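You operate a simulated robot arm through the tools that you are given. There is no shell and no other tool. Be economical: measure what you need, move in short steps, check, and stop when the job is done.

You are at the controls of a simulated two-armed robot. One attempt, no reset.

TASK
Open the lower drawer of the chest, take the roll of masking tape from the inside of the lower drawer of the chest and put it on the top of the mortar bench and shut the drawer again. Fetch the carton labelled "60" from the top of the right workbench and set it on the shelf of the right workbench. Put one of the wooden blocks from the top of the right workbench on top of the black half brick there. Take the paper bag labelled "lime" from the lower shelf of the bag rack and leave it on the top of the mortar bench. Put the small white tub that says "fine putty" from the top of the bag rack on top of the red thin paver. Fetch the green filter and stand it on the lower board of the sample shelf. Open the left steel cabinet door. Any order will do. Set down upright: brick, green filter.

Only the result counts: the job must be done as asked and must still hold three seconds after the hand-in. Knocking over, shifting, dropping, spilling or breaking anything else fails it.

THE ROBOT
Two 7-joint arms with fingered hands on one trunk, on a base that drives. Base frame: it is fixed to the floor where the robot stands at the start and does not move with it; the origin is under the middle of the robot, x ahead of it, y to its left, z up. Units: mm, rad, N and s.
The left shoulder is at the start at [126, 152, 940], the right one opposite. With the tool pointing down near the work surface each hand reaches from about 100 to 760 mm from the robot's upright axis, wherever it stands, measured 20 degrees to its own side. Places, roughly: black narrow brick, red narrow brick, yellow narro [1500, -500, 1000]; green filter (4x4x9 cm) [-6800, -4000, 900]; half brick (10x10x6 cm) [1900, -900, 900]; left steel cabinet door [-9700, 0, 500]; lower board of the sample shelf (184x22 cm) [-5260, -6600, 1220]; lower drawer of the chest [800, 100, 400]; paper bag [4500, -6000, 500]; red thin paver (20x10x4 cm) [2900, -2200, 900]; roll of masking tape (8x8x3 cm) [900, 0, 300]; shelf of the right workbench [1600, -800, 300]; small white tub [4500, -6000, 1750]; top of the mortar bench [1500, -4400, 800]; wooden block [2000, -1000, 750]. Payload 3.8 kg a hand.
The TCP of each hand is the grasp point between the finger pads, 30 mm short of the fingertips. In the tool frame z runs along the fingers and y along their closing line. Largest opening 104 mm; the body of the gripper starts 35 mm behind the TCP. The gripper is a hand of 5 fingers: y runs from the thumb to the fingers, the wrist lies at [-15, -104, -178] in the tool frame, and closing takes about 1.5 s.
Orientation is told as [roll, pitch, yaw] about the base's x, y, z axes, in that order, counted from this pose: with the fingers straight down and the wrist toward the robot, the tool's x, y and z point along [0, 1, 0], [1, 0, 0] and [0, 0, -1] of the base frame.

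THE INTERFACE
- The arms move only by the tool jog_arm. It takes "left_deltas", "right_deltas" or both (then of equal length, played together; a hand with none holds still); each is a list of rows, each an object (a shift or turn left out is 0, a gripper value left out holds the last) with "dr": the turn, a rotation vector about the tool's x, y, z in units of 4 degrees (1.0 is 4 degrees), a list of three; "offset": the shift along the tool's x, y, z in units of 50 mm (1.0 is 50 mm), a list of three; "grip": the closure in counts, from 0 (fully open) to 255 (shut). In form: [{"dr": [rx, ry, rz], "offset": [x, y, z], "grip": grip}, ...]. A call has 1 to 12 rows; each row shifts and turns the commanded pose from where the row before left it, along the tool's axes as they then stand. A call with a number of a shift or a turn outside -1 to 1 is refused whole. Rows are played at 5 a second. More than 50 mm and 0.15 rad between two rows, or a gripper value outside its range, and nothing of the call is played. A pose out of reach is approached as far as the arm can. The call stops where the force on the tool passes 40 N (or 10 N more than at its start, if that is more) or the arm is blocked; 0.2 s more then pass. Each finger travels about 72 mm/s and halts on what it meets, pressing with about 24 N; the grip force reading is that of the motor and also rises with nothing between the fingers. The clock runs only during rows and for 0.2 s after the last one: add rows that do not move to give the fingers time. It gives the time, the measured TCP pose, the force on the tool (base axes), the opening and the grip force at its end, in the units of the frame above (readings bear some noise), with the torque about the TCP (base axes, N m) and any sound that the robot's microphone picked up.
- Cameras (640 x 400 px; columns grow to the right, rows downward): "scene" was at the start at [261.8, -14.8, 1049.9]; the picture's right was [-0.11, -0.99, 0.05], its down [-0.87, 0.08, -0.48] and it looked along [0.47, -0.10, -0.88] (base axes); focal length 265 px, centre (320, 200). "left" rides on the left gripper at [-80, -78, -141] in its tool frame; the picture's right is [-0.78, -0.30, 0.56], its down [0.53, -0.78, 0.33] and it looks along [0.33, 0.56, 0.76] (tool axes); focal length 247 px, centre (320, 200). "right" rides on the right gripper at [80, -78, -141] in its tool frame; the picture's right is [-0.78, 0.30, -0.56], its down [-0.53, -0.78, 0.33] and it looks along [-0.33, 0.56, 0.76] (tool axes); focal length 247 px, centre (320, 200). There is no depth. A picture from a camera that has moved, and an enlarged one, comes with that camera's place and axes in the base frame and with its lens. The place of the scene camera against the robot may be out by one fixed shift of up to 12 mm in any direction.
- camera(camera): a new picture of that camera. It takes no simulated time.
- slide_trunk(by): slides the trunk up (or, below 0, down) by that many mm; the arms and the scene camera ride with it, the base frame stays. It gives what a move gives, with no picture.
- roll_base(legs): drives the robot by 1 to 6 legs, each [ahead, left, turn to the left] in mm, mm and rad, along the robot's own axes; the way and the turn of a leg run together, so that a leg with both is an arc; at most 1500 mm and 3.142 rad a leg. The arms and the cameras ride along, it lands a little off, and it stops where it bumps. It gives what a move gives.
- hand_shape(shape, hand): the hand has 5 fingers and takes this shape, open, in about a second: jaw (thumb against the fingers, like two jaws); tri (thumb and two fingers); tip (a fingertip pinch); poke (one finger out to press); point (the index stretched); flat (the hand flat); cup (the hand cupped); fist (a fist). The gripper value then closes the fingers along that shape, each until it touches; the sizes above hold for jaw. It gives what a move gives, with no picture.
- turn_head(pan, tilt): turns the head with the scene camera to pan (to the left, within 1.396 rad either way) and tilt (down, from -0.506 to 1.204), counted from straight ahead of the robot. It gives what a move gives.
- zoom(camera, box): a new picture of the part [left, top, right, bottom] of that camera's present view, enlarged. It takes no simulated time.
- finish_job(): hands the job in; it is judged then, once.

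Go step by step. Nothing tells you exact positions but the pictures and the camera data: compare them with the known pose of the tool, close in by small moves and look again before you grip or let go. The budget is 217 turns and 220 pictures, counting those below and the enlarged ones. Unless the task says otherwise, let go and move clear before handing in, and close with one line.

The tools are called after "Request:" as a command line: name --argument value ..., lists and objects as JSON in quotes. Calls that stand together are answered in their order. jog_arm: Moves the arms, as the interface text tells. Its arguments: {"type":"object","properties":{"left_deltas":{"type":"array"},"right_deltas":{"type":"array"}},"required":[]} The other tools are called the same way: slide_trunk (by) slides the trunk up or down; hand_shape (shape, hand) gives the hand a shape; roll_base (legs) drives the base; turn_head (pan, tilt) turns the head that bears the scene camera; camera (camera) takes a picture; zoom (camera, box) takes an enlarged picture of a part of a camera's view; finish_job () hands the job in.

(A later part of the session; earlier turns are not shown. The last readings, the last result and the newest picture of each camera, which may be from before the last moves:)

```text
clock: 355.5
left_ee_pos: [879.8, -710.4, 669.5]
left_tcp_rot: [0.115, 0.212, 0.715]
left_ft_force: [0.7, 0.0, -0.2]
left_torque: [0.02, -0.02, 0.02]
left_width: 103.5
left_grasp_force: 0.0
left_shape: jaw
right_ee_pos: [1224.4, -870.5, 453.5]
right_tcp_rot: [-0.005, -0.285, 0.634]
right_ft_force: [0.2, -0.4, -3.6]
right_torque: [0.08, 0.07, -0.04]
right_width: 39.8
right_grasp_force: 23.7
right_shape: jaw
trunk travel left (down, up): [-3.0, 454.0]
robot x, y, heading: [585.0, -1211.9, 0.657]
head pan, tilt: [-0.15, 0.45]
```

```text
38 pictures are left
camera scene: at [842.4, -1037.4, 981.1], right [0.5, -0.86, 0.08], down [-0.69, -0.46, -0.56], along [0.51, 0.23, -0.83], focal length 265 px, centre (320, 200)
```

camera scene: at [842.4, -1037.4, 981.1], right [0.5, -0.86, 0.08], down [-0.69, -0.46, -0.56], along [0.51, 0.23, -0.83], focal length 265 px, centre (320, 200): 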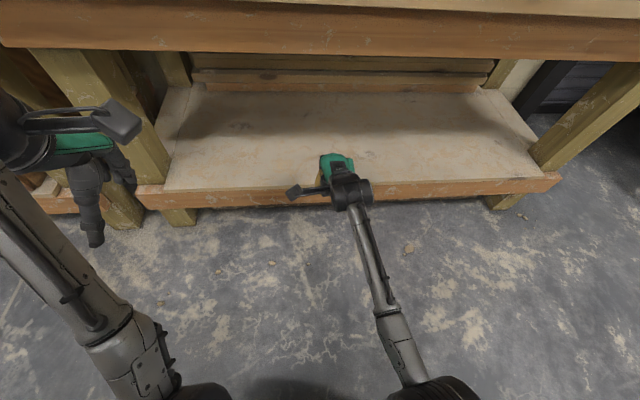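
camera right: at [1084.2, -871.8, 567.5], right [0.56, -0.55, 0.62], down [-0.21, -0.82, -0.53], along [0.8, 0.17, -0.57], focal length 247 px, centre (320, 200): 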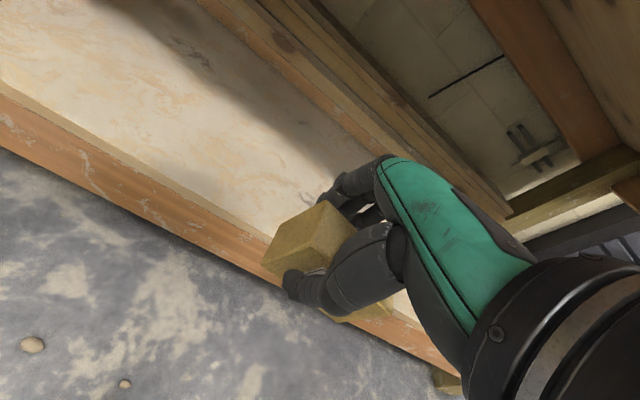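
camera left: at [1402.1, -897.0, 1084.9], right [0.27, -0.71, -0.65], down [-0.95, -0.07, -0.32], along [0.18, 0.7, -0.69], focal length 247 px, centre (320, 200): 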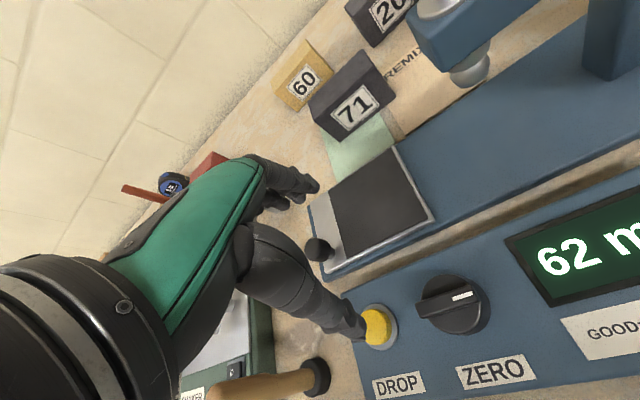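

Shelf surface is clear; its edge is at h≈540. Pull the left hand back a bit, then drive in 135 mm and lower.

Request:
jog_arm --left_deltas '[{"dr": [-0.8, 0, 0], "offset": [0.6, -0.6, 0]}, {"dr": [-0.8, 0, 0], "offset": [0.6, -0.6, 0]}, {"offset": [0.6, -0.6, 0]}, {}]' --right_deltas '[{"offset": [0, -0.2, 0.8]}, {}, {}, {}]'

Request:
roll_base --legs '[[130, 0, 0]]'

Request:
jog_arm --right_deltas '[{"offset": [0, 0.7, 0.21]}, {"offset": [0, 0.6, 0.18]}, {"offset": [0, -0.12, 0.4]}, {}]'

Request:
camera --camera "right"

```text
clock: 356.5
left_ee_pos: [777.4, -675.7, 672.4]
left_tcp_rot: [0.115, 0.098, 0.7]
left_ft_force: [0.7, 0.0, 0.4]
left_torque: [0.03, -0.05, 0.0]
left_width: 103.6
left_grasp_force: 0.0
left_shape: jaw
left hand out of reach, approached as far as the arm can: row 1, 2, 3
right_ee_pos: [1227.4, -868.8, 413.7]
right_tcp_rot: [-0.005, -0.285, 0.636]
right_ft_force: [0.2, -0.2, -4.6]
right_torque: [0.07, 0.05, -0.01]
right_width: 40.0
right_grasp_force: 24.1
right_shape: jaw
trunk travel left (down, up): [-3.0, 454.0]
robot x, y, heading: [582.0, -1211.0, 0.663]
head pan, tilt: [-0.15, 0.45]
```

```text
clock: 357.8
left_ee_pos: [880.4, -595.9, 671.3]
left_tcp_rot: [0.116, 0.101, 0.699]
left_ft_force: [0.7, 1.2, -0.2]
left_torque: [-0.01, 0.01, 0.02]
left_width: 103.4
left_grasp_force: 0.1
left_shape: jaw
right_ee_pos: [1331.3, -789.8, 413.0]
right_tcp_rot: [-0.004, -0.281, 0.634]
right_ft_force: [0.3, 0.9, -4.2]
right_torque: [0.06, 0.08, -0.01]
right_width: 39.7
right_grasp_force: 23.7
right_shape: jaw
trunk travel left (down, up): [-3.0, 454.0]
robot x, y, heading: [688.1, -1127.4, 0.663]
head pan, tilt: [-0.15, 0.45]
```

```text
clock: 358.8
left_ee_pos: [880.9, -597.0, 672.0]
left_tcp_rot: [0.116, 0.1, 0.699]
left_ft_force: [0.4, 0.2, 0.1]
left_torque: [0.0, -0.01, 0.04]
left_width: 103.8
left_grasp_force: 0.2
left_shape: jaw
right_ee_pos: [1385.2, -749.6, 391.4]
right_tcp_rot: [-0.006, -0.281, 0.635]
right_ft_force: [0.7, 0.3, -3.6]
right_torque: [0.06, 0.04, -0.02]
right_width: 39.6
right_grasp_force: 24.6
right_shape: jaw
trunk travel left (down, up): [-3.0, 454.0]
robot x, y, heading: [688.4, -1129.5, 0.658]
head pan, tilt: [-0.15, 0.45]
```

```text
37 pictures are left
camera right: at [1244.2, -752.0, 506.1], right [0.56, -0.55, 0.62], down [-0.21, -0.82, -0.53], along [0.8, 0.17, -0.57], focal length 247 px, centre (320, 200)
```

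right: 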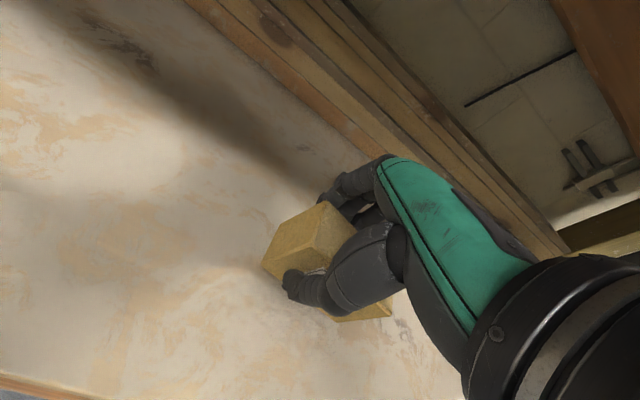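

Over the shelf. Lower to contact.

Request:
jog_arm --right_deltas '[{"offset": [0, -0.16, 0.55]}, {"offset": [0, -0.05, 0.2]}, {"offset": [0, -0.05, 0.2]}, {"offset": [0, -0.05, 0.2]}, {}]'

```text
clock: 360.0
left_ee_pos: [877.1, -597.5, 675.6]
left_tcp_rot: [0.114, 0.095, 0.702]
left_ft_force: [-0.3, 0.1, 0.0]
left_torque: [0.03, 0.04, -0.02]
left_width: 103.7
left_grasp_force: 0.0
left_shape: jaw
right_ee_pos: [1384.1, -754.0, 344.7]
right_tcp_rot: [-0.002, -0.299, 0.639]
right_ft_force: [1.6, 12.8, 26.2]
right_torque: [-0.01, 0.08, 0.21]
right_width: 43.2
right_grasp_force: 23.7
right_shape: jaw
right hand out of reach, approached as far as the arm can: row 3, 4
trunk travel left (down, up): [-3.0, 454.0]
robot x, y, heading: [688.1, -1132.1, 0.662]
head pan, tilt: [-0.15, 0.45]
```

Contact at z≈345. Ease and release.

Request:
jog_arm --right_deltas '[{"offset": [0, 0.02, -0.08]}, {"grip": 120}, {}, {"grip": 0}, {}, {}, {"offset": [0, 0.14, -0.5]}, {"offset": [0, 0.2, -0.7]}, {}]'

Request:
camera --camera "right"

```text
clock: 362.0
left_ee_pos: [880.4, -598.3, 672.3]
left_tcp_rot: [0.115, 0.101, 0.698]
left_ft_force: [-0.3, 1.1, 0.0]
left_torque: [0.02, 0.02, -0.05]
left_width: 104.0
left_grasp_force: 0.1
left_shape: jaw
right_ee_pos: [1381.2, -759.6, 401.6]
right_tcp_rot: [-0.006, -0.281, 0.635]
right_ft_force: [-0.7, -0.1, -1.2]
right_torque: [0.01, 0.03, -0.01]
right_width: 103.5
right_grasp_force: 0.1
right_shape: jaw
trunk travel left (down, up): [-3.0, 454.0]
robot x, y, heading: [688.2, -1132.6, 0.659]
head pan, tilt: [-0.15, 0.45]
```

```text
36 pictures are left
camera right: at [1241.1, -760.0, 515.8], right [0.56, -0.55, 0.62], down [-0.21, -0.82, -0.53], along [0.8, 0.17, -0.57], focal length 247 px, centre (320, 200)
```

right: 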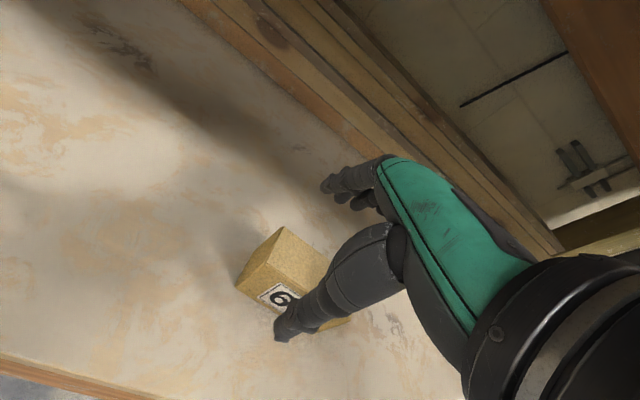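

Carton placed on the shelf. Back off, tuck the arms, and begin the trip to the far side (filter and sample shelf).

Request:
roll_base --legs '[[-330, 0, 0]]'

Request:
jog_arm --right_deltas '[{"dr": [0.8, 0, 0], "offset": [0, -0.6, -0.7]}, {"dr": [0.8, 0, 0], "offset": [0, -0.6, -0.7]}, {"dr": [0.8, 0, 0], "offset": [0, -0.6, -0.7]}, {"dr": [0.8, 0, 0], "offset": [0, -0.6, -0.7]}, {"offset": [0, -0.6, -0.7]}, {}]'

Request:
slide_trunk --by 250

Request:
roll_base --legs '[[0, -1450, 0], [0, 0, -2.964], [800, 0, 0], [750, 0, 0]]'

```text
clock: 364.1
left_ee_pos: [616.8, -800.0, 673.1]
left_tcp_rot: [0.116, 0.095, 0.705]
left_ft_force: [-0.5, -0.9, 0.1]
left_torque: [0.04, -0.02, 0.03]
left_width: 103.8
left_grasp_force: 0.0
left_shape: jaw
right_ee_pos: [1118.1, -959.4, 402.7]
right_tcp_rot: [-0.007, -0.284, 0.64]
right_ft_force: [0.3, 0.1, 1.9]
right_torque: [-0.01, 0.01, 0.02]
right_width: 103.8
right_grasp_force: 0.1
right_shape: jaw
trunk travel left (down, up): [-3.0, 454.0]
robot x, y, heading: [427.3, -1331.5, 0.667]
head pan, tilt: [-0.15, 0.45]
```

```text
clock: 365.5
left_ee_pos: [618.2, -798.1, 665.1]
left_tcp_rot: [0.114, 0.108, 0.703]
left_ft_force: [0.4, 0.7, 0.0]
left_torque: [-0.02, 0.06, 0.0]
left_width: 103.7
left_grasp_force: 0.1
left_shape: jaw
right_ee_pos: [1015.6, -1036.5, 613.1]
right_tcp_rot: [-0.003, -0.204, 0.629]
right_ft_force: [0.0, 0.8, 0.1]
right_torque: [0.02, 0.03, -0.01]
right_width: 103.9
right_grasp_force: 0.1
right_shape: jaw
trunk travel left (down, up): [-3.0, 454.0]
robot x, y, heading: [428.4, -1334.7, 0.664]
head pan, tilt: [-0.15, 0.45]
stopped in row 6 (right hand): the arm was blocked; the commanded pose is now the measured one
```

```text
clock: 368.0
left_ee_pos: [617.3, -798.3, 922.8]
left_tcp_rot: [0.114, 0.099, 0.704]
left_ft_force: [0.5, 0.2, -0.3]
left_torque: [0.0, 0.02, 0.02]
left_width: 103.6
left_grasp_force: 0.1
left_shape: jaw
right_ee_pos: [1012.9, -1036.7, 866.8]
right_tcp_rot: [-0.004, -0.203, 0.634]
right_ft_force: [0.7, 1.2, -0.8]
right_torque: [-0.03, 0.02, -0.03]
right_width: 103.7
right_grasp_force: 0.1
right_shape: jaw
trunk travel left (down, up): [-253.0, 204.0]
robot x, y, heading: [431.5, -1333.6, 0.663]
head pan, tilt: [-0.15, 0.45]
```

```text
clock: 389.8
left_ee_pos: [256.5, -4212.9, 922.4]
left_tcp_rot: [0.115, 0.099, -2.226]
left_ft_force: [-1.0, -0.5, 0.1]
left_torque: [-0.01, 0.01, 0.02]
left_width: 103.6
left_grasp_force: 0.0
left_shape: jaw
right_ee_pos: [-180.6, -4061.8, 868.0]
right_tcp_rot: [-0.003, -0.201, -2.299]
right_ft_force: [-0.6, -0.6, 0.3]
right_torque: [0.01, 0.0, -0.01]
right_width: 103.8
right_grasp_force: 0.1
right_shape: jaw
trunk travel left (down, up): [-253.0, 204.0]
robot x, y, heading: [327.0, -3657.1, -2.269]
head pan, tilt: [-0.15, 0.45]
```

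Request:
roll_base --legs '[[0, 0, 0.604], [1350, 0, 0], [0, 0, -1.128]]'

Request:
turn_head --pan 0 --tilt -0.05

Request:
camera --camera "scene"

```text
clock: 401.1
left_ee_pos: [-136.3, -5460.9, 922.1]
left_tcp_rot: [0.115, 0.099, -2.755]
left_ft_force: [-0.1, 1.3, -0.3]
left_torque: [0.03, -0.02, -0.01]
left_width: 103.9
left_grasp_force: 0.1
left_shape: jaw
right_ee_pos: [-438.2, -5110.8, 867.7]
right_tcp_rot: [-0.005, -0.202, -2.827]
right_ft_force: [-0.9, 0.0, 0.3]
right_torque: [-0.02, -0.01, -0.02]
right_width: 103.8
right_grasp_force: 0.1
right_shape: jaw
trunk travel left (down, up): [-253.0, 204.0]
robot x, y, heading: [211.4, -5013.7, -2.8]
head pan, tilt: [-0.15, 0.45]
```

```text
clock: 402.1
left_ee_pos: [-136.7, -5461.9, 922.5]
left_tcp_rot: [0.113, 0.097, -2.756]
left_ft_force: [0.5, -1.2, -0.6]
left_torque: [0.03, 0.0, -0.01]
left_width: 103.7
left_grasp_force: 0.0
left_shape: jaw
right_ee_pos: [-437.7, -5112.0, 868.4]
right_tcp_rot: [-0.004, -0.202, -2.826]
right_ft_force: [-1.0, -0.5, -0.1]
right_torque: [-0.05, 0.01, 0.01]
right_width: 103.5
right_grasp_force: 0.0
right_shape: jaw
trunk travel left (down, up): [-253.0, 204.0]
robot x, y, heading: [213.2, -5014.5, -2.8]
head pan, tilt: [0.0, -0.051]
```

```text
35 pictures are left
camera scene: at [81.0, -5065.9, 1384.7], right [-0.34, 0.94, 0.0], down [0.06, 0.02, -1.0], along [-0.94, -0.34, -0.06], focal length 265 px, centre (320, 200)
```

scene: 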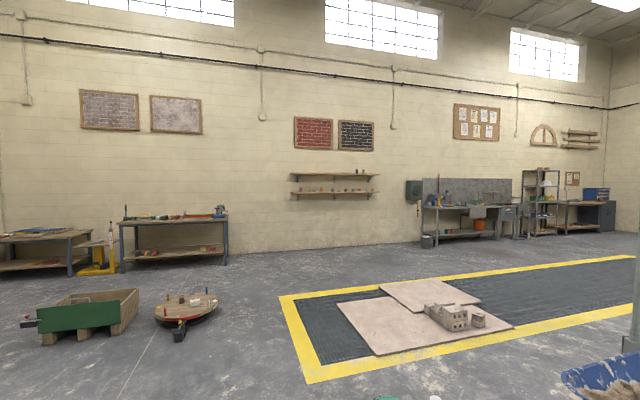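

Clear route seen: pass left of the floor mat, then along the far wall. The sink bench (filter) is to the right, the sample shelf in the middle.

Request:
roll_base --legs '[[0, 0, 0.311], [0, -185, 0], [1275, 0, 0], [1275, 0, 0], [1275, 0, 0]]'

```text
clock: 422.7
left_ee_pos: [-3127.0, -7740.7, 923.5]
left_tcp_rot: [0.113, 0.098, -2.442]
left_ft_force: [0.3, -0.1, -0.3]
left_torque: [-0.02, 0.03, 0.04]
left_width: 103.7
left_grasp_force: 0.0
left_shape: jaw
right_ee_pos: [-3521.6, -7498.7, 867.9]
right_tcp_rot: [-0.004, -0.202, -2.515]
right_ft_force: [0.7, -0.9, -0.3]
right_torque: [-0.02, -0.01, -0.02]
right_width: 103.7
right_grasp_force: 0.0
right_shape: jaw
trunk travel left (down, up): [-253.0, 204.0]
robot x, y, heading: [-2933.8, -7209.2, -2.48]
head pan, tilt: [0.0, -0.051]
```

Request:
roll_base --legs '[[0, -1500, 0], [0, -1500, 0], [0, -1400, 0]]'

Request:
turn_head --pan -0.2 --tilt 0.2

Request:
camera --camera "scene"

```text
clock: 443.8
left_ee_pos: [-5806.0, -4220.8, 923.4]
left_tcp_rot: [0.115, 0.099, -2.471]
left_ft_force: [0.2, 0.2, -0.3]
left_torque: [0.0, -0.01, -0.01]
left_width: 103.7
left_grasp_force: 0.0
left_shape: jaw
right_ee_pos: [-6194.6, -3968.8, 867.5]
right_tcp_rot: [-0.005, -0.203, -2.542]
right_ft_force: [1.0, 0.0, -0.3]
right_torque: [-0.02, -0.02, 0.0]
right_width: 103.9
right_grasp_force: 0.1
right_shape: jaw
trunk travel left (down, up): [-253.0, 204.0]
robot x, y, heading: [-5602.0, -3692.6, -2.508]
head pan, tilt: [0.0, -0.051]
```

```text
clock: 444.5
left_ee_pos: [-5806.4, -4220.6, 922.7]
left_tcp_rot: [0.115, 0.096, -2.472]
left_ft_force: [0.5, 0.2, 0.2]
left_torque: [-0.03, -0.02, -0.03]
left_width: 103.9
left_grasp_force: 0.0
left_shape: jaw
right_ee_pos: [-6194.0, -3969.6, 867.3]
right_tcp_rot: [-0.004, -0.204, -2.541]
right_ft_force: [-0.4, -0.2, 0.7]
right_torque: [0.0, 0.0, -0.01]
right_width: 103.8
right_grasp_force: 0.0
right_shape: jaw
trunk travel left (down, up): [-253.0, 204.0]
robot x, y, heading: [-5599.3, -3693.8, -2.514]
head pan, tilt: [-0.201, 0.201]
```

```text
34 pictures are left
camera scene: at [-5721.0, -3766.9, 1361.8], right [-0.42, 0.91, 0.02], down [0.27, 0.15, -0.95], along [-0.87, -0.39, -0.3], focal length 265 px, centre (320, 200)
```

scene: 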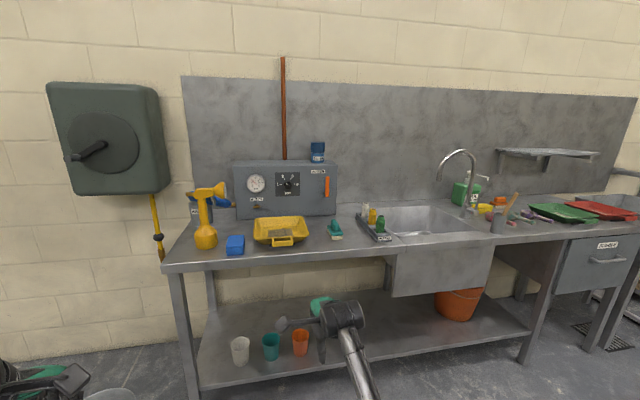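

Request:
zoom --camera "scene" --box '[310, 180, 450, 260]'

```text
4.57 times, centred on (380, 220) of scene
camera zoom: at [-5721.0, -3766.9, 1361.8], right [-0.42, 0.91, 0.02], down [0.27, 0.15, -0.95], along [-0.87, -0.39, -0.3], focal length 1210 px, centre (46, 109)
```

zoom: 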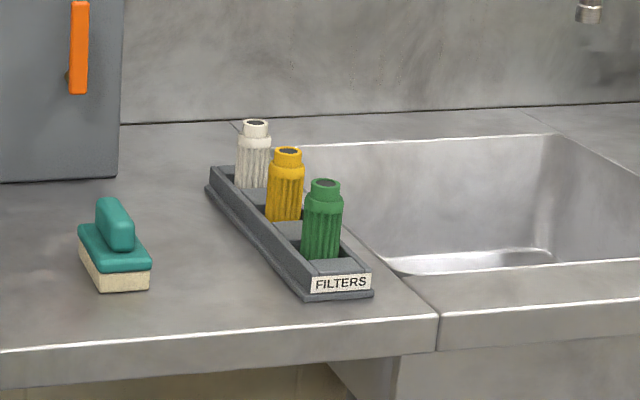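

The green filter stands first in the FILTERS rack at ≈(-6880,-3975). Raise both hands, then move in.

Request:
jog_arm --left_deltas '[{"offset": [0, -0.3, -0.8]}, {"offset": [0, -0.3, -0.8]}, {"offset": [0, -0.3, -0.8]}, {}, {}]' --right_deltas '[{"offset": [0, 0, -0.9]}, {"offset": [0, 0, -0.9]}, {"offset": [0, 0, -0.9]}, {"offset": [0, 0, -0.9]}, {}]'

Request:
roll_base --legs '[[0, -410, 0.02], [560, 0, 0]]'

Request:
camera --camera "right"

```text
clock: 445.7
left_ee_pos: [-5796.3, -4195.6, 1033.6]
left_tcp_rot: [0.117, 0.098, -2.47]
left_ft_force: [0.7, 0.0, 0.7]
left_torque: [-0.04, 0.0, 0.03]
left_width: 103.7
left_grasp_force: 0.1
left_shape: jaw
left hand out of reach, approached as far as the arm can: row 3
right_ee_pos: [-6165.3, -3950.8, 1043.4]
right_tcp_rot: [-0.004, -0.203, -2.542]
right_ft_force: [0.3, 0.4, 0.4]
right_torque: [0.02, 0.02, 0.01]
right_width: 103.8
right_grasp_force: 0.1
right_shape: jaw
trunk travel left (down, up): [-253.0, 204.0]
robot x, y, heading: [-5600.3, -3695.7, -2.519]
head pan, tilt: [-0.201, 0.201]
```

```text
clock: 451.1
left_ee_pos: [-6474.3, -4202.9, 1033.5]
left_tcp_rot: [0.116, 0.097, -2.447]
left_ft_force: [0.0, -0.4, -0.3]
left_torque: [-0.02, 0.01, -0.03]
left_width: 103.7
left_grasp_force: 0.1
left_shape: jaw
right_ee_pos: [-6847.9, -3966.1, 1044.7]
right_tcp_rot: [-0.006, -0.203, -2.52]
right_ft_force: [0.1, -0.3, 0.0]
right_torque: [-0.02, 0.0, 0.01]
right_width: 103.8
right_grasp_force: 0.1
right_shape: jaw
trunk travel left (down, up): [-253.0, 204.0]
robot x, y, heading: [-6289.7, -3696.8, -2.49]
head pan, tilt: [-0.201, 0.201]
```

```text
32 pictures are left
camera right: at [-6717.2, -3969.9, 1166.7], right [-0.59, 0.53, 0.61], down [0.25, 0.84, -0.48], along [-0.76, -0.13, -0.63], focal length 247 px, centre (320, 200)
```

right: 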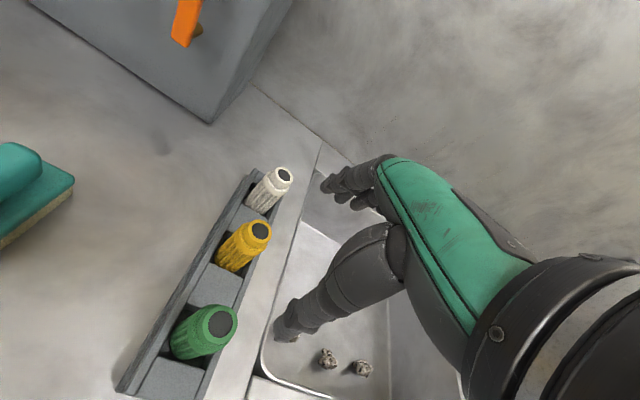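

Filter top ≈ (-6784,-3957, 975); yellow neighbour 84 mm behind. Align with narrowed jaw and descend partway.

Request:
jog_arm --right_deltas '[{"dr": [0.73, 0, 0], "offset": [0.2, -0.4, 0], "grip": 85}, {"dr": [0.73, 0, 0], "offset": [0.2, -0.4, 0]}, {"dr": [0.73, 0, 0], "offset": [0.2, -0.38, 0]}, {"offset": [0, 0, 0.7]}, {}]'

Request:
camera --camera "right"

```text
clock: 452.3
left_ee_pos: [-6473.6, -4203.4, 1033.1]
left_tcp_rot: [0.116, 0.098, -2.448]
left_ft_force: [0.0, 0.5, -0.4]
left_torque: [0.0, 0.01, 0.02]
left_width: 103.7
left_grasp_force: 0.0
left_shape: jaw
right_ee_pos: [-6784.0, -3958.3, 997.7]
right_tcp_rot: [-0.004, -0.051, -2.521]
right_ft_force: [-0.5, -0.7, -0.5]
right_torque: [0.02, -0.01, -0.01]
right_width: 69.8
right_grasp_force: 0.0
right_shape: jaw
trunk travel left (down, up): [-253.0, 204.0]
robot x, y, heading: [-6287.8, -3697.3, -2.489]
head pan, tilt: [-0.201, 0.201]
```

```text
31 pictures are left
camera right: at [-6669.2, -3973.0, 1135.9], right [-0.67, 0.47, 0.57], down [0.31, 0.88, -0.37], along [-0.68, -0.07, -0.73], focal length 247 px, centre (320, 200)
```

right: 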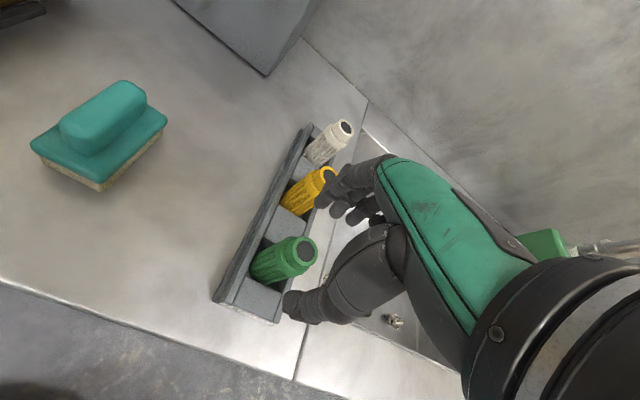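

Centred within a few mm. Descend and grip.

Request:
jog_arm --right_deltas '[{"offset": [0.03, -0.03, 0.4]}, {"offset": [0, 0, 0.4]}, {"offset": [0, 0, 0.15]}, {}]'

Request:
zoom --camera "right" --box '[220, 120, 420, 340]'

```text
clock: 453.3
left_ee_pos: [-6473.6, -4202.5, 1033.6]
left_tcp_rot: [0.116, 0.097, -2.448]
left_ft_force: [0.4, 0.2, 0.5]
left_torque: [0.0, 0.0, -0.01]
left_width: 103.8
left_grasp_force: 0.0
left_shape: jaw
right_ee_pos: [-6785.4, -3958.4, 950.8]
right_tcp_rot: [-0.005, -0.052, -2.521]
right_ft_force: [0.5, -0.3, -0.9]
right_torque: [-0.03, 0.0, 0.02]
right_width: 69.8
right_grasp_force: 0.1
right_shape: jaw
trunk travel left (down, up): [-253.0, 204.0]
robot x, y, heading: [-6288.9, -3691.7, -2.49]
head pan, tilt: [-0.201, 0.201]
```

```text
1.82 times, centred on (320, 230) of right
camera zoom: at [-6670.1, -3974.3, 1089.5], right [-0.67, 0.47, 0.57], down [0.31, 0.88, -0.37], along [-0.68, -0.07, -0.73], focal length 449 px, centre (320, 146)
```

zoom: 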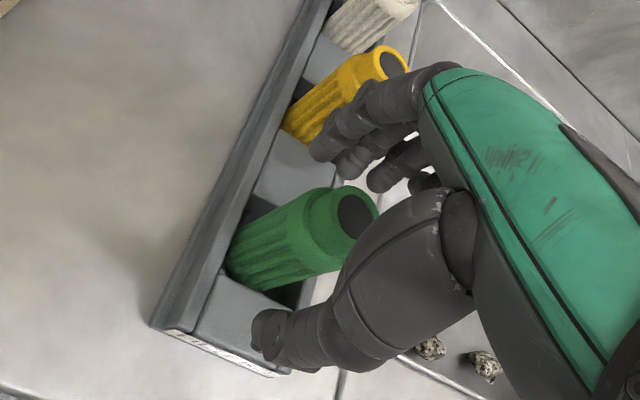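

Request:
jog_arm --right_deltas '[{"grip": 180}, {}, {}, {}, {}, {"offset": [0, 0, -0.5]}, {"offset": [0, 0, -0.9]}, {"offset": [0, 0, -0.9]}, {}]'

Request:
camera --camera "right"

```text
clock: 455.3
left_ee_pos: [-6474.6, -4202.4, 1033.4]
left_tcp_rot: [0.115, 0.098, -2.449]
left_ft_force: [0.7, 0.8, 0.3]
left_torque: [-0.02, -0.01, -0.01]
left_width: 103.6
left_grasp_force: 0.0
left_shape: jaw
right_ee_pos: [-6779.2, -3956.4, 1067.5]
right_tcp_rot: [-0.003, -0.05, -2.52]
right_ft_force: [-0.2, -0.9, -0.8]
right_torque: [-0.01, 0.02, 0.0]
right_width: 31.4
right_grasp_force: 0.1
right_shape: jaw
trunk travel left (down, up): [-253.0, 204.0]
robot x, y, heading: [-6289.1, -3696.7, -2.494]
head pan, tilt: [-0.201, 0.201]
```

```text
29 pictures are left
camera right: at [-6665.3, -3972.6, 1205.3], right [-0.67, 0.47, 0.57], down [0.31, 0.88, -0.37], along [-0.68, -0.07, -0.73], focal length 247 px, centre (320, 200)
```

right: 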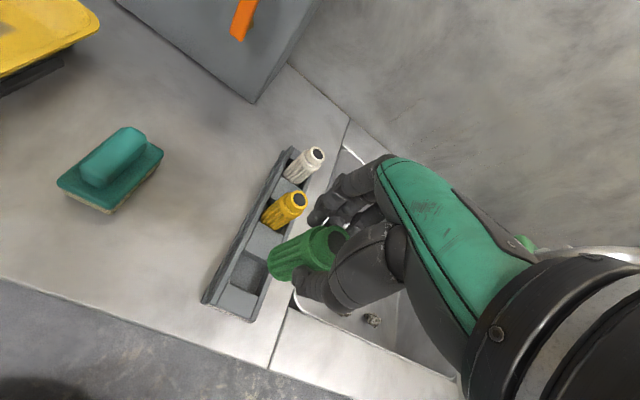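

The filter came along but the grip is only at its commanded width; tighten fully.

Request:
jog_arm --right_deltas '[{"grip": 255}, {}, {}, {}, {}]'

Request:
camera --camera "right"

```text
clock: 456.5
left_ee_pos: [-6473.4, -4203.0, 1034.2]
left_tcp_rot: [0.114, 0.099, -2.449]
left_ft_force: [0.2, -0.2, 0.9]
left_torque: [0.0, 0.0, -0.01]
left_width: 103.6
left_grasp_force: 0.1
left_shape: jaw
right_ee_pos: [-6780.5, -3956.3, 1067.3]
right_tcp_rot: [-0.003, -0.051, -2.52]
right_ft_force: [-0.1, -0.1, 0.2]
right_torque: [0.0, -0.01, -0.01]
right_width: 27.7
right_grasp_force: 23.4
right_shape: jaw
trunk travel left (down, up): [-253.0, 204.0]
robot x, y, heading: [-6287.8, -3697.7, -2.491]
head pan, tilt: [-0.201, 0.201]
```

```text
28 pictures are left
camera right: at [-6665.3, -3972.8, 1204.9], right [-0.67, 0.47, 0.57], down [0.31, 0.88, -0.37], along [-0.68, -0.07, -0.73], focal length 247 px, centre (320, 200)
```

right: 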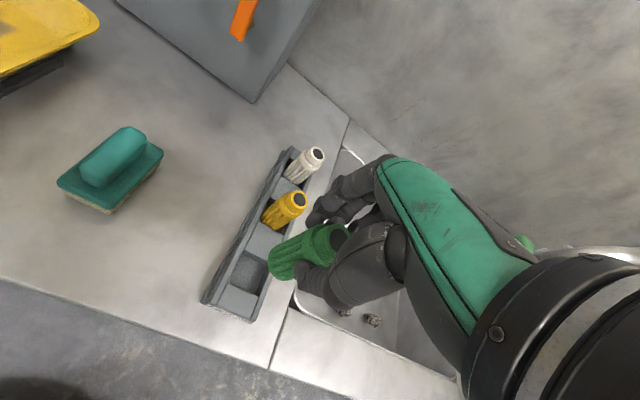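

Filter held firmly. Back away and go along the wall to the sample shelf.

Request:
roll_base --legs '[[-560, 0, 0], [0, 1500, 0], [0, 1480, 0]]'

Request:
jog_arm --right_deltas '[{"offset": [0, 0, -0.9]}, {"offset": [0, 0, -0.9]}, {"offset": [0, 0, -0.9]}, {"offset": [0, 0, -0.9]}, {"offset": [0, 0, -0.9]}, {"offset": [0, 0, -0.9]}, {}]'

Request:
turn_head --pan 0 --tilt 0.05

Request:
camera --camera "scene"

```text
clock: 473.7
left_ee_pos: [-4144.7, -6200.4, 1033.1]
left_tcp_rot: [0.115, 0.097, -2.406]
left_ft_force: [-0.4, -0.9, 0.2]
left_torque: [0.01, -0.01, 0.01]
left_width: 103.5
left_grasp_force: 0.2
left_shape: jaw
right_ee_pos: [-4461.4, -5967.6, 1067.3]
right_tcp_rot: [-0.004, -0.05, -2.478]
right_ft_force: [-0.4, 0.5, -0.6]
right_torque: [0.03, 0.02, -0.01]
right_width: 27.6
right_grasp_force: 24.3
right_shape: jaw
trunk travel left (down, up): [-253.0, 204.0]
robot x, y, heading: [-3978.2, -5683.2, -2.447]
head pan, tilt: [-0.201, 0.201]
```

```text
clock: 475.3
left_ee_pos: [-4144.0, -6199.0, 1032.6]
left_tcp_rot: [0.117, 0.099, -2.406]
left_ft_force: [-0.1, 0.0, 0.9]
left_torque: [-0.02, 0.03, 0.0]
left_width: 104.0
left_grasp_force: 0.1
left_shape: jaw
right_ee_pos: [-4491.2, -5992.7, 1319.3]
right_tcp_rot: [-0.004, -0.05, -2.479]
right_ft_force: [1.1, -0.7, -0.8]
right_torque: [-0.02, 0.02, 0.0]
right_width: 27.3
right_grasp_force: 24.1
right_shape: jaw
right hand out of reach, approached as far as the arm can: row 2, 3, 4, 5
trunk travel left (down, up): [-253.0, 204.0]
robot x, y, heading: [-3980.0, -5684.8, -2.451]
head pan, tilt: [-0.201, 0.201]
```

```text
clock: 476.0
left_ee_pos: [-4145.1, -6199.5, 1032.8]
left_tcp_rot: [0.114, 0.096, -2.407]
left_ft_force: [0.3, 0.4, 0.7]
left_torque: [0.0, -0.01, -0.01]
left_width: 103.9
left_grasp_force: 0.1
left_shape: jaw
right_ee_pos: [-4490.2, -5993.1, 1318.3]
right_tcp_rot: [-0.002, -0.05, -2.479]
right_ft_force: [0.0, 0.2, -0.2]
right_torque: [-0.03, 0.05, 0.0]
right_width: 27.4
right_grasp_force: 23.8
right_shape: jaw
trunk travel left (down, up): [-253.0, 204.0]
robot x, y, heading: [-3981.0, -5684.7, -2.448]
head pan, tilt: [0.0, 0.051]
```

```text
27 pictures are left
camera scene: at [-4086.9, -5781.4, 1375.4], right [-0.64, 0.77, 0.0], down [0.12, 0.1, -0.99], along [-0.76, -0.63, -0.16], focal length 265 px, centre (320, 200)
```

scene: 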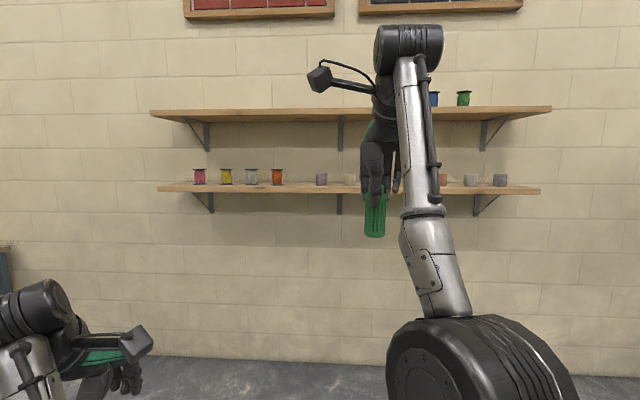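

The lower board has free room at its right end. Strafe right, square up and approach.

Request:
roll_base --legs '[[0, 0, -0.04], [0, -860, 0], [680, 0, 0]]'

Request:
camera --camera "right"

Request:
camera --camera "scene"

```text
clock: 484.3
left_ee_pos: [-5229.3, -5915.8, 1032.7]
left_tcp_rot: [0.114, 0.096, -2.45]
left_ft_force: [0.5, -0.4, -0.5]
left_torque: [0.01, -0.01, 0.01]
left_width: 103.6
left_grasp_force: 0.1
left_shape: jaw
right_ee_pos: [-5565.7, -5694.5, 1320.0]
right_tcp_rot: [-0.004, -0.05, -2.523]
right_ft_force: [0.4, 0.0, -0.3]
right_torque: [0.0, -0.01, 0.01]
right_width: 27.6
right_grasp_force: 23.7
right_shape: jaw
trunk travel left (down, up): [-253.0, 204.0]
robot x, y, heading: [-5041.4, -5411.7, -2.493]
head pan, tilt: [0.0, 0.051]
```

```text
26 pictures are left
camera right: at [-5450.5, -5709.5, 1456.6], right [-0.67, 0.47, 0.57], down [0.31, 0.88, -0.37], along [-0.68, -0.07, -0.73], focal length 247 px, centre (320, 200)
```

right: 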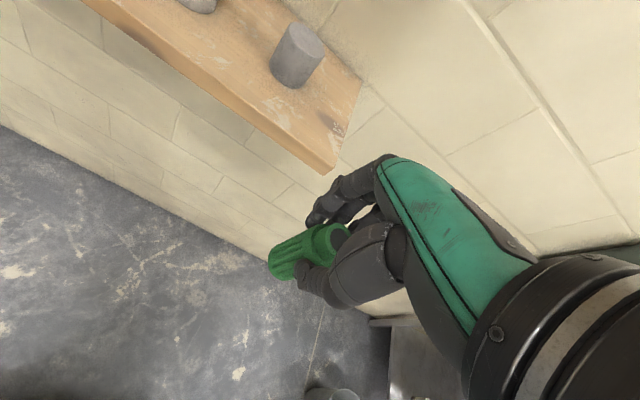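

```text
25 pictures are left
camera scene: at [-5153.0, -5500.5, 1375.6], right [-0.61, 0.8, 0.0], down [0.13, 0.1, -0.99], along [-0.79, -0.6, -0.16], focal length 265 px, centre (320, 200)
```

scene: 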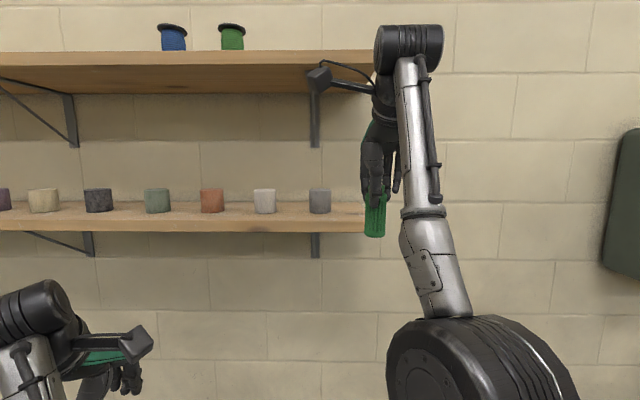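

Hand is laterally in line with the free right end (sample 77 mm left of it, edge 33 mm right). Raise slightly and drive forward.

Request:
jog_arm --right_deltas '[{"offset": [0.03, 0, -0.4]}, {}]'

Request:
roll_base --legs '[[190, 0, 0]]'

Request:
camera --camera "right"

```text
clock: 484.9
left_ee_pos: [-5229.1, -5917.0, 1033.2]
left_tcp_rot: [0.116, 0.098, -2.449]
left_ft_force: [0.4, 0.1, 0.6]
left_torque: [0.05, 0.01, -0.01]
left_width: 103.8
left_grasp_force: 0.0
left_shape: jaw
right_ee_pos: [-5562.5, -5695.2, 1337.9]
right_tcp_rot: [-0.004, -0.052, -2.519]
right_ft_force: [0.2, 0.7, -1.1]
right_torque: [0.01, 0.01, -0.01]
right_width: 27.6
right_grasp_force: 24.0
right_shape: jaw
trunk travel left (down, up): [-253.0, 204.0]
robot x, y, heading: [-5039.9, -5412.7, -2.491]
head pan, tilt: [0.0, 0.051]
```

```text
clock: 486.5
left_ee_pos: [-5382.2, -6030.6, 1033.7]
left_tcp_rot: [0.113, 0.095, -2.45]
left_ft_force: [0.2, 0.7, 0.2]
left_torque: [-0.02, -0.01, 0.0]
left_width: 103.6
left_grasp_force: 0.2
left_shape: jaw
right_ee_pos: [-5716.4, -5808.4, 1340.3]
right_tcp_rot: [-0.003, -0.052, -2.524]
right_ft_force: [-0.8, 0.0, -0.6]
right_torque: [0.03, -0.01, 0.0]
right_width: 27.3
right_grasp_force: 24.1
right_shape: jaw
trunk travel left (down, up): [-253.0, 204.0]
robot x, y, heading: [-5198.6, -5522.8, -2.493]
head pan, tilt: [0.0, 0.051]
```

```text
24 pictures are left
camera right: at [-5600.2, -5823.8, 1477.1], right [-0.67, 0.48, 0.57], down [0.31, 0.88, -0.37], along [-0.68, -0.07, -0.73], focal length 247 px, centre (320, 200)
```

right: 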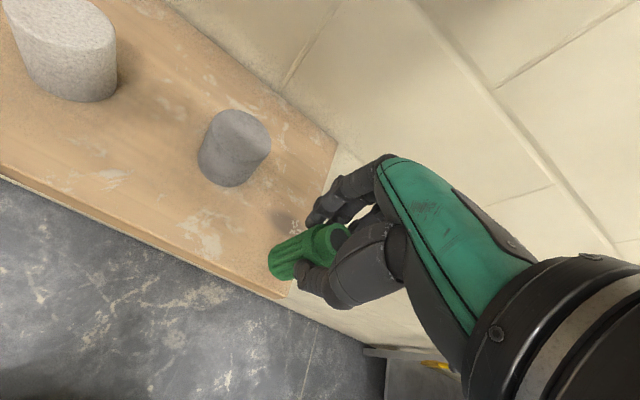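

Over the board. Move 36 mm further in, then lower to contact.

Request:
jog_arm --right_deltas '[{"offset": [0, 0.72, 0]}, {"offset": [0, 0, 0.4]}, {"offset": [0, 0, 0.2]}, {"offset": [0, 0, 0.12]}, {"offset": [0, 0, 0.1]}, {}]'

Request:
camera --camera "right"

```text
clock: 487.9
left_ee_pos: [-5381.7, -6031.4, 1034.4]
left_tcp_rot: [0.115, 0.095, -2.451]
left_ft_force: [-0.1, -0.1, -0.5]
left_torque: [-0.01, 0.07, -0.03]
left_width: 104.4
left_grasp_force: 0.1
left_shape: jaw
right_ee_pos: [-5744.7, -5831.1, 1302.9]
right_tcp_rot: [-0.004, -0.057, -2.524]
right_ft_force: [-1.4, -2.4, 12.7]
right_torque: [-0.09, 0.12, 0.0]
right_width: 28.6
right_grasp_force: 23.8
right_shape: jaw
trunk travel left (down, up): [-253.0, 204.0]
robot x, y, heading: [-5198.7, -5523.9, -2.494]
head pan, tilt: [0.0, 0.051]
```

```text
23 pictures are left
camera right: at [-5630.5, -5846.4, 1439.6], right [-0.66, 0.48, 0.58], down [0.31, 0.88, -0.37], along [-0.68, -0.07, -0.73], focal length 247 px, centre (320, 200)
```

right: 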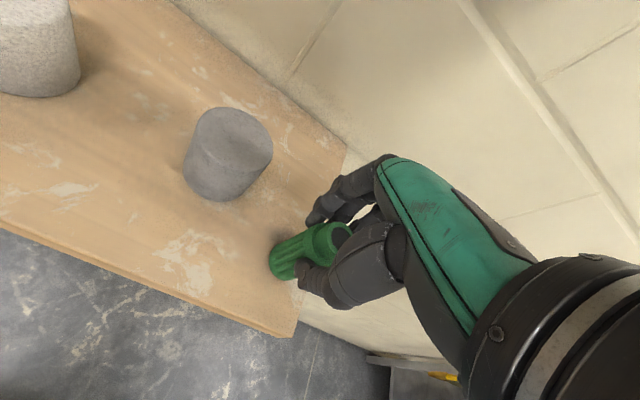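

Filter stands on the board. Release gently, lift 70 mm and back out.

Request:
jog_arm --right_deltas '[{"offset": [0, 0, -0.03]}, {"grip": 150}, {}, {"grip": 60}, {}, {}, {"offset": [0, 0, -0.7]}, {"offset": [0, 0, -0.7]}, {}]'

Request:
camera --camera "right"

```text
clock: 489.9
left_ee_pos: [-5383.1, -6031.3, 1033.0]
left_tcp_rot: [0.115, 0.098, -2.45]
left_ft_force: [-0.5, -0.5, 0.4]
left_torque: [0.0, 0.0, -0.02]
left_width: 103.8
left_grasp_force: 0.0
left_shape: jaw
right_ee_pos: [-5745.2, -5829.6, 1373.4]
right_tcp_rot: [-0.002, -0.05, -2.524]
right_ft_force: [-0.2, 0.8, 0.2]
right_torque: [-0.03, 0.04, -0.01]
right_width: 79.3
right_grasp_force: 0.0
right_shape: jaw
trunk travel left (down, up): [-253.0, 204.0]
robot x, y, heading: [-5199.8, -5524.6, -2.495]
head pan, tilt: [0.0, 0.051]
```

```text
22 pictures are left
camera right: at [-5630.5, -5845.0, 1509.8], right [-0.67, 0.48, 0.57], down [0.31, 0.88, -0.37], along [-0.68, -0.07, -0.73], focal length 247 px, centre (320, 200)
```

right: 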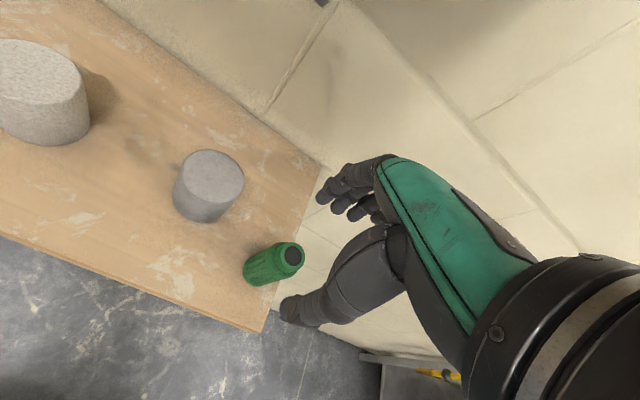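

Filter placed upright. Now go to the steel cabinet further right along this wall.

Request:
roll_base --legs '[[-780, 0, 0], [0, -1500, 0], [0, -1500, 0], [0, -1500, 0], [0, -900, 0]]'

Request:
turn_head --pan -0.5 --tilt 0.05

Request:
camera --camera "scene"

```text
clock: 519.8
left_ee_pos: [-7931.1, -1095.1, 1033.6]
left_tcp_rot: [0.116, 0.098, -2.485]
left_ft_force: [0.0, 0.0, 0.6]
left_torque: [0.0, 0.0, 0.0]
left_width: 103.8
left_grasp_force: 0.0
left_shape: jaw
right_ee_pos: [-8285.5, -880.2, 1373.0]
right_tcp_rot: [-0.003, -0.051, -2.557]
right_ft_force: [0.0, 0.1, -0.6]
right_torque: [-0.03, 0.01, -0.01]
right_width: 79.4
right_grasp_force: 0.0
right_shape: jaw
trunk travel left (down, up): [-253.0, 204.0]
robot x, y, heading: [-7726.4, -594.9, -2.527]
head pan, tilt: [0.0, 0.051]
```

```text
clock: 520.8
left_ee_pos: [-7931.6, -1094.8, 1032.6]
left_tcp_rot: [0.115, 0.098, -2.485]
left_ft_force: [0.0, -0.3, -0.2]
left_torque: [-0.02, 0.01, -0.02]
left_width: 103.7
left_grasp_force: 0.0
left_shape: jaw
right_ee_pos: [-8286.8, -880.6, 1371.7]
right_tcp_rot: [-0.004, -0.049, -2.558]
right_ft_force: [0.3, -0.2, -0.5]
right_torque: [0.03, 0.01, 0.0]
right_width: 79.3
right_grasp_force: 0.0
right_shape: jaw
trunk travel left (down, up): [-253.0, 204.0]
robot x, y, heading: [-7728.3, -591.1, -2.524]
head pan, tilt: [-0.499, 0.051]
```

```text
21 pictures are left
camera scene: at [-7857.2, -640.9, 1376.7], right [-0.12, 0.99, 0.05], down [0.14, 0.07, -0.99], along [-0.98, -0.11, -0.15], focal length 265 px, centre (320, 200)
```

scene: 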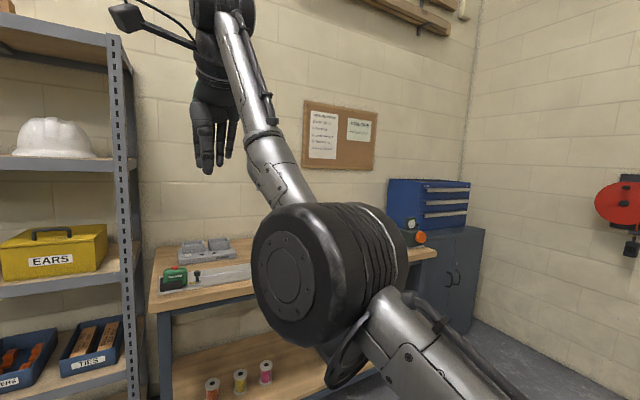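

The two-door cabinet (left/right handles at its middle) is further right. Strafe over, lower trunk and arm for a clear view.

Request:
roll_base --legs '[[0, 0, 0.035], [0, -1500, 0], [0, -120, 0]]'

Request:
jog_arm --right_deltas '[{"offset": [0, -0.3, 0.9]}, {"offset": [0, -0.3, 0.9]}, {"offset": [0, -0.2, 0.9]}, {"offset": [0, -0.1, 0.9]}, {"offset": [0, 0, 0.9]}, {"offset": [0, 0, 0.9]}, {"offset": [0, 0, 0.9]}, {"offset": [0, 0, 0.9]}, {}]'

Request:
slide_trunk --by -200

Request:
turn_head --pan 0 --tilt 0.2

Request:
camera --camera "scene"

```text
clock: 529.4
left_ee_pos: [-8905.5, 174.0, 1033.1]
left_tcp_rot: [0.115, 0.098, -2.421]
left_ft_force: [0.4, -0.3, -0.1]
left_torque: [-0.01, 0.01, -0.04]
left_width: 103.7
left_grasp_force: 0.1
left_shape: jaw
right_ee_pos: [-9274.3, 365.2, 1371.8]
right_tcp_rot: [-0.004, -0.052, -2.491]
right_ft_force: [-0.3, 0.5, -0.6]
right_torque: [-0.02, 0.0, 0.02]
right_width: 79.2
right_grasp_force: 0.0
right_shape: jaw
trunk travel left (down, up): [-253.0, 204.0]
robot x, y, heading: [-8734.0, 686.3, -2.463]
head pan, tilt: [-0.499, 0.051]
```

```text
clock: 531.4
left_ee_pos: [-8904.8, 174.2, 1034.0]
left_tcp_rot: [0.117, 0.096, -2.42]
left_ft_force: [-0.1, -0.2, -0.5]
left_torque: [-0.02, -0.01, -0.02]
left_width: 103.8
left_grasp_force: 0.1
left_shape: jaw
right_ee_pos: [-9252.4, 385.1, 1010.2]
right_tcp_rot: [-0.003, -0.051, -2.492]
right_ft_force: [0.1, 0.3, -0.8]
right_torque: [-0.03, -0.01, 0.02]
right_width: 79.4
right_grasp_force: 0.1
right_shape: jaw
trunk travel left (down, up): [-253.0, 204.0]
robot x, y, heading: [-8729.9, 686.3, -2.462]
head pan, tilt: [-0.499, 0.051]
```

```text
clock: 533.6
left_ee_pos: [-8919.5, 161.6, 681.0]
left_tcp_rot: [0.131, 0.401, -2.414]
left_ft_force: [0.7, -0.3, -0.1]
left_torque: [0.03, -0.01, -0.03]
left_width: 103.9
left_grasp_force: 0.0
left_shape: jaw
right_ee_pos: [-9252.8, 382.7, 811.9]
right_tcp_rot: [-0.005, -0.053, -2.493]
right_ft_force: [-0.3, -0.1, -0.3]
right_torque: [0.02, 0.01, 0.0]
right_width: 79.1
right_grasp_force: 0.1
right_shape: jaw
trunk travel left (down, up): [-53.0, 404.0]
robot x, y, heading: [-8731.4, 688.1, -2.463]
head pan, tilt: [-0.499, 0.051]
```

```text
clock: 534.5
left_ee_pos: [-8921.5, 162.4, 678.8]
left_tcp_rot: [0.132, 0.4, -2.416]
left_ft_force: [-0.7, 0.5, -0.9]
left_torque: [0.02, 0.02, -0.04]
left_width: 103.7
left_grasp_force: 0.1
left_shape: jaw
right_ee_pos: [-9255.3, 382.3, 811.4]
right_tcp_rot: [-0.005, -0.051, -2.491]
right_ft_force: [0.4, -0.7, 0.3]
right_torque: [-0.01, 0.01, -0.01]
right_width: 79.3
right_grasp_force: 0.1
right_shape: jaw
trunk travel left (down, up): [-53.0, 404.0]
robot x, y, heading: [-8736.9, 685.3, -2.46]
head pan, tilt: [0.0, 0.201]
```

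```text
20 pictures are left
camera scene: at [-8946.7, 506.9, 1084.6], right [-0.63, 0.78, 0.0], down [0.45, 0.37, -0.81], along [-0.63, -0.51, -0.58], focal length 265 px, centre (320, 200)
```

scene: 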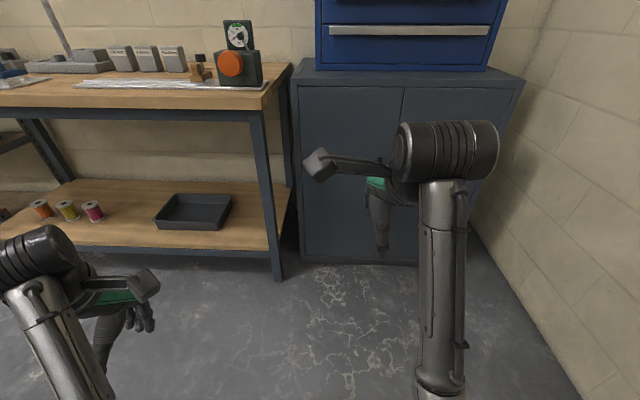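

Left door: hinge at L≈-5725, seam at L≈-6070; handle near (L≈-6020, z≈570). Roll the right hand 90° for a vertical bar and tilt it forward.

Request:
jog_arm --right_deltas '[{"dr": [0, 0, 1]}, {"dr": [0, 0, 1]}, {"dr": [0, 0, 1]}, {"dr": [0, 0, 1]}, {"dr": [0, 0, 1]}, {"dr": [0, 0, 1]}, {"dr": [0, 0, 1]}, {"dr": [0, 0, 1]}, {"dr": [0, 0, 1]}, {"dr": [0, 0, 1]}, {"dr": [0, 0, 1]}, {}]'

Request:
jog_arm --right_deltas '[{"dr": [0, 0, 1]}, {"dr": [0, 0, 1]}, {"dr": [0, 0, 1]}, {"dr": [0, 0, 1]}, {"dr": [0, 0, 1]}, {"dr": [0, 0, 1]}, {"dr": [0, 0, 1]}, {"dr": [0, 0, 1]}, {"dr": [0, 0, 1]}, {"dr": [0, 0, 1]}, {"dr": [0, 0, 1]}, {}]'

Request:
jog_arm --right_deltas '[{"dr": [0, 1, 0], "offset": [0, 0, 0.6]}, {"dr": [0, 1, 0], "offset": [0, 0, 0.6]}, {"dr": [0, 1, 0], "offset": [0, 0, 0.6]}, {"dr": [0, 1, 0], "offset": [0, 0, 0.5]}, {"dr": [0, 1, 0], "offset": [0, 0, 0.4]}, {"dr": [0, 1, 0]}, {"dr": [0, 1, 0]}, {"dr": [0, 1, 0]}, {"dr": [0, 1, 0]}, {"dr": [0, 1, 0]}, {"dr": [0, 1, 0]}, {}]'

Request:
camera --camera "right"

```text
clock: 537.1
left_ee_pos: [-8920.4, 161.9, 679.3]
left_tcp_rot: [0.13, 0.401, -2.415]
left_ft_force: [0.5, -0.5, -0.3]
left_torque: [0.01, 0.01, 0.01]
left_width: 103.8
left_grasp_force: 0.0
left_shape: jaw
right_ee_pos: [-9256.0, 380.9, 806.4]
right_tcp_rot: [0.035, -0.044, 3.023]
right_ft_force: [-0.4, 0.5, -0.3]
right_torque: [0.0, 0.01, 0.03]
right_width: 79.3
right_grasp_force: 0.2
right_shape: jaw
right hand out of reach, approached as far as the arm can: row 11
trunk travel left (down, up): [-53.0, 404.0]
robot x, y, heading: [-8736.8, 688.3, -2.459]
head pan, tilt: [0.0, 0.201]
```

```text
clock: 539.7
left_ee_pos: [-8920.2, 161.3, 679.3]
left_tcp_rot: [0.129, 0.4, -2.415]
left_ft_force: [0.8, -1.1, -0.9]
left_torque: [0.0, -0.02, 0.03]
left_width: 103.8
left_grasp_force: 0.1
left_shape: jaw
right_ee_pos: [-9345.3, 387.6, 732.8]
right_tcp_rot: [0.053, -0.007, 2.254]
right_ft_force: [0.5, 0.8, -0.5]
right_torque: [0.03, 0.0, -0.02]
right_width: 79.2
right_grasp_force: 0.0
right_shape: jaw
right hand out of reach, approached as far as the arm can: row 1, 2, 3, 4, 5, 6, 7, 8, 9, 10, 11
trunk travel left (down, up): [-53.0, 404.0]
robot x, y, heading: [-8731.8, 684.1, -2.458]
head pan, tilt: [0.0, 0.201]
```

```text
clock: 542.3
left_ee_pos: [-8920.5, 161.1, 679.2]
left_tcp_rot: [0.131, 0.402, -2.416]
left_ft_force: [-0.1, -0.2, 1.2]
left_torque: [-0.02, 0.01, -0.01]
left_width: 103.8
left_grasp_force: 0.0
left_shape: jaw
right_ee_pos: [-9364.4, 373.6, 602.2]
right_tcp_rot: [0.82, -0.005, 2.255]
right_ft_force: [-0.7, -0.2, -0.5]
right_torque: [0.02, -0.02, 0.03]
right_width: 79.3
right_grasp_force: 0.0
right_shape: jaw
trunk travel left (down, up): [-53.0, 404.0]
robot x, y, heading: [-8733.6, 688.8, -2.461]
head pan, tilt: [0.0, 0.201]
```

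```text
19 pictures are left
camera right: at [-9277.9, 344.2, 755.3], right [0.54, 0.82, -0.19], down [0.58, -0.52, -0.62], along [-0.61, 0.23, -0.76], focal length 247 px, centre (320, 200)
```

right: 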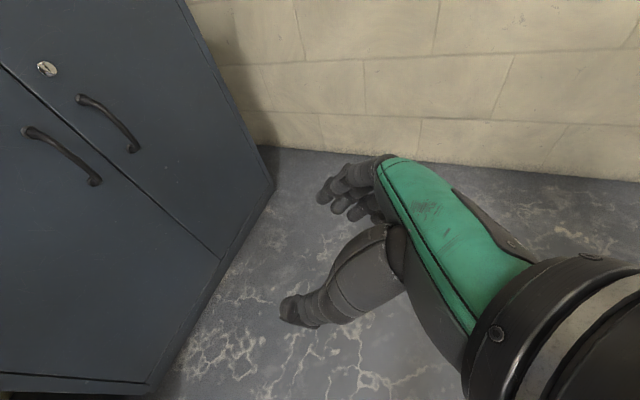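

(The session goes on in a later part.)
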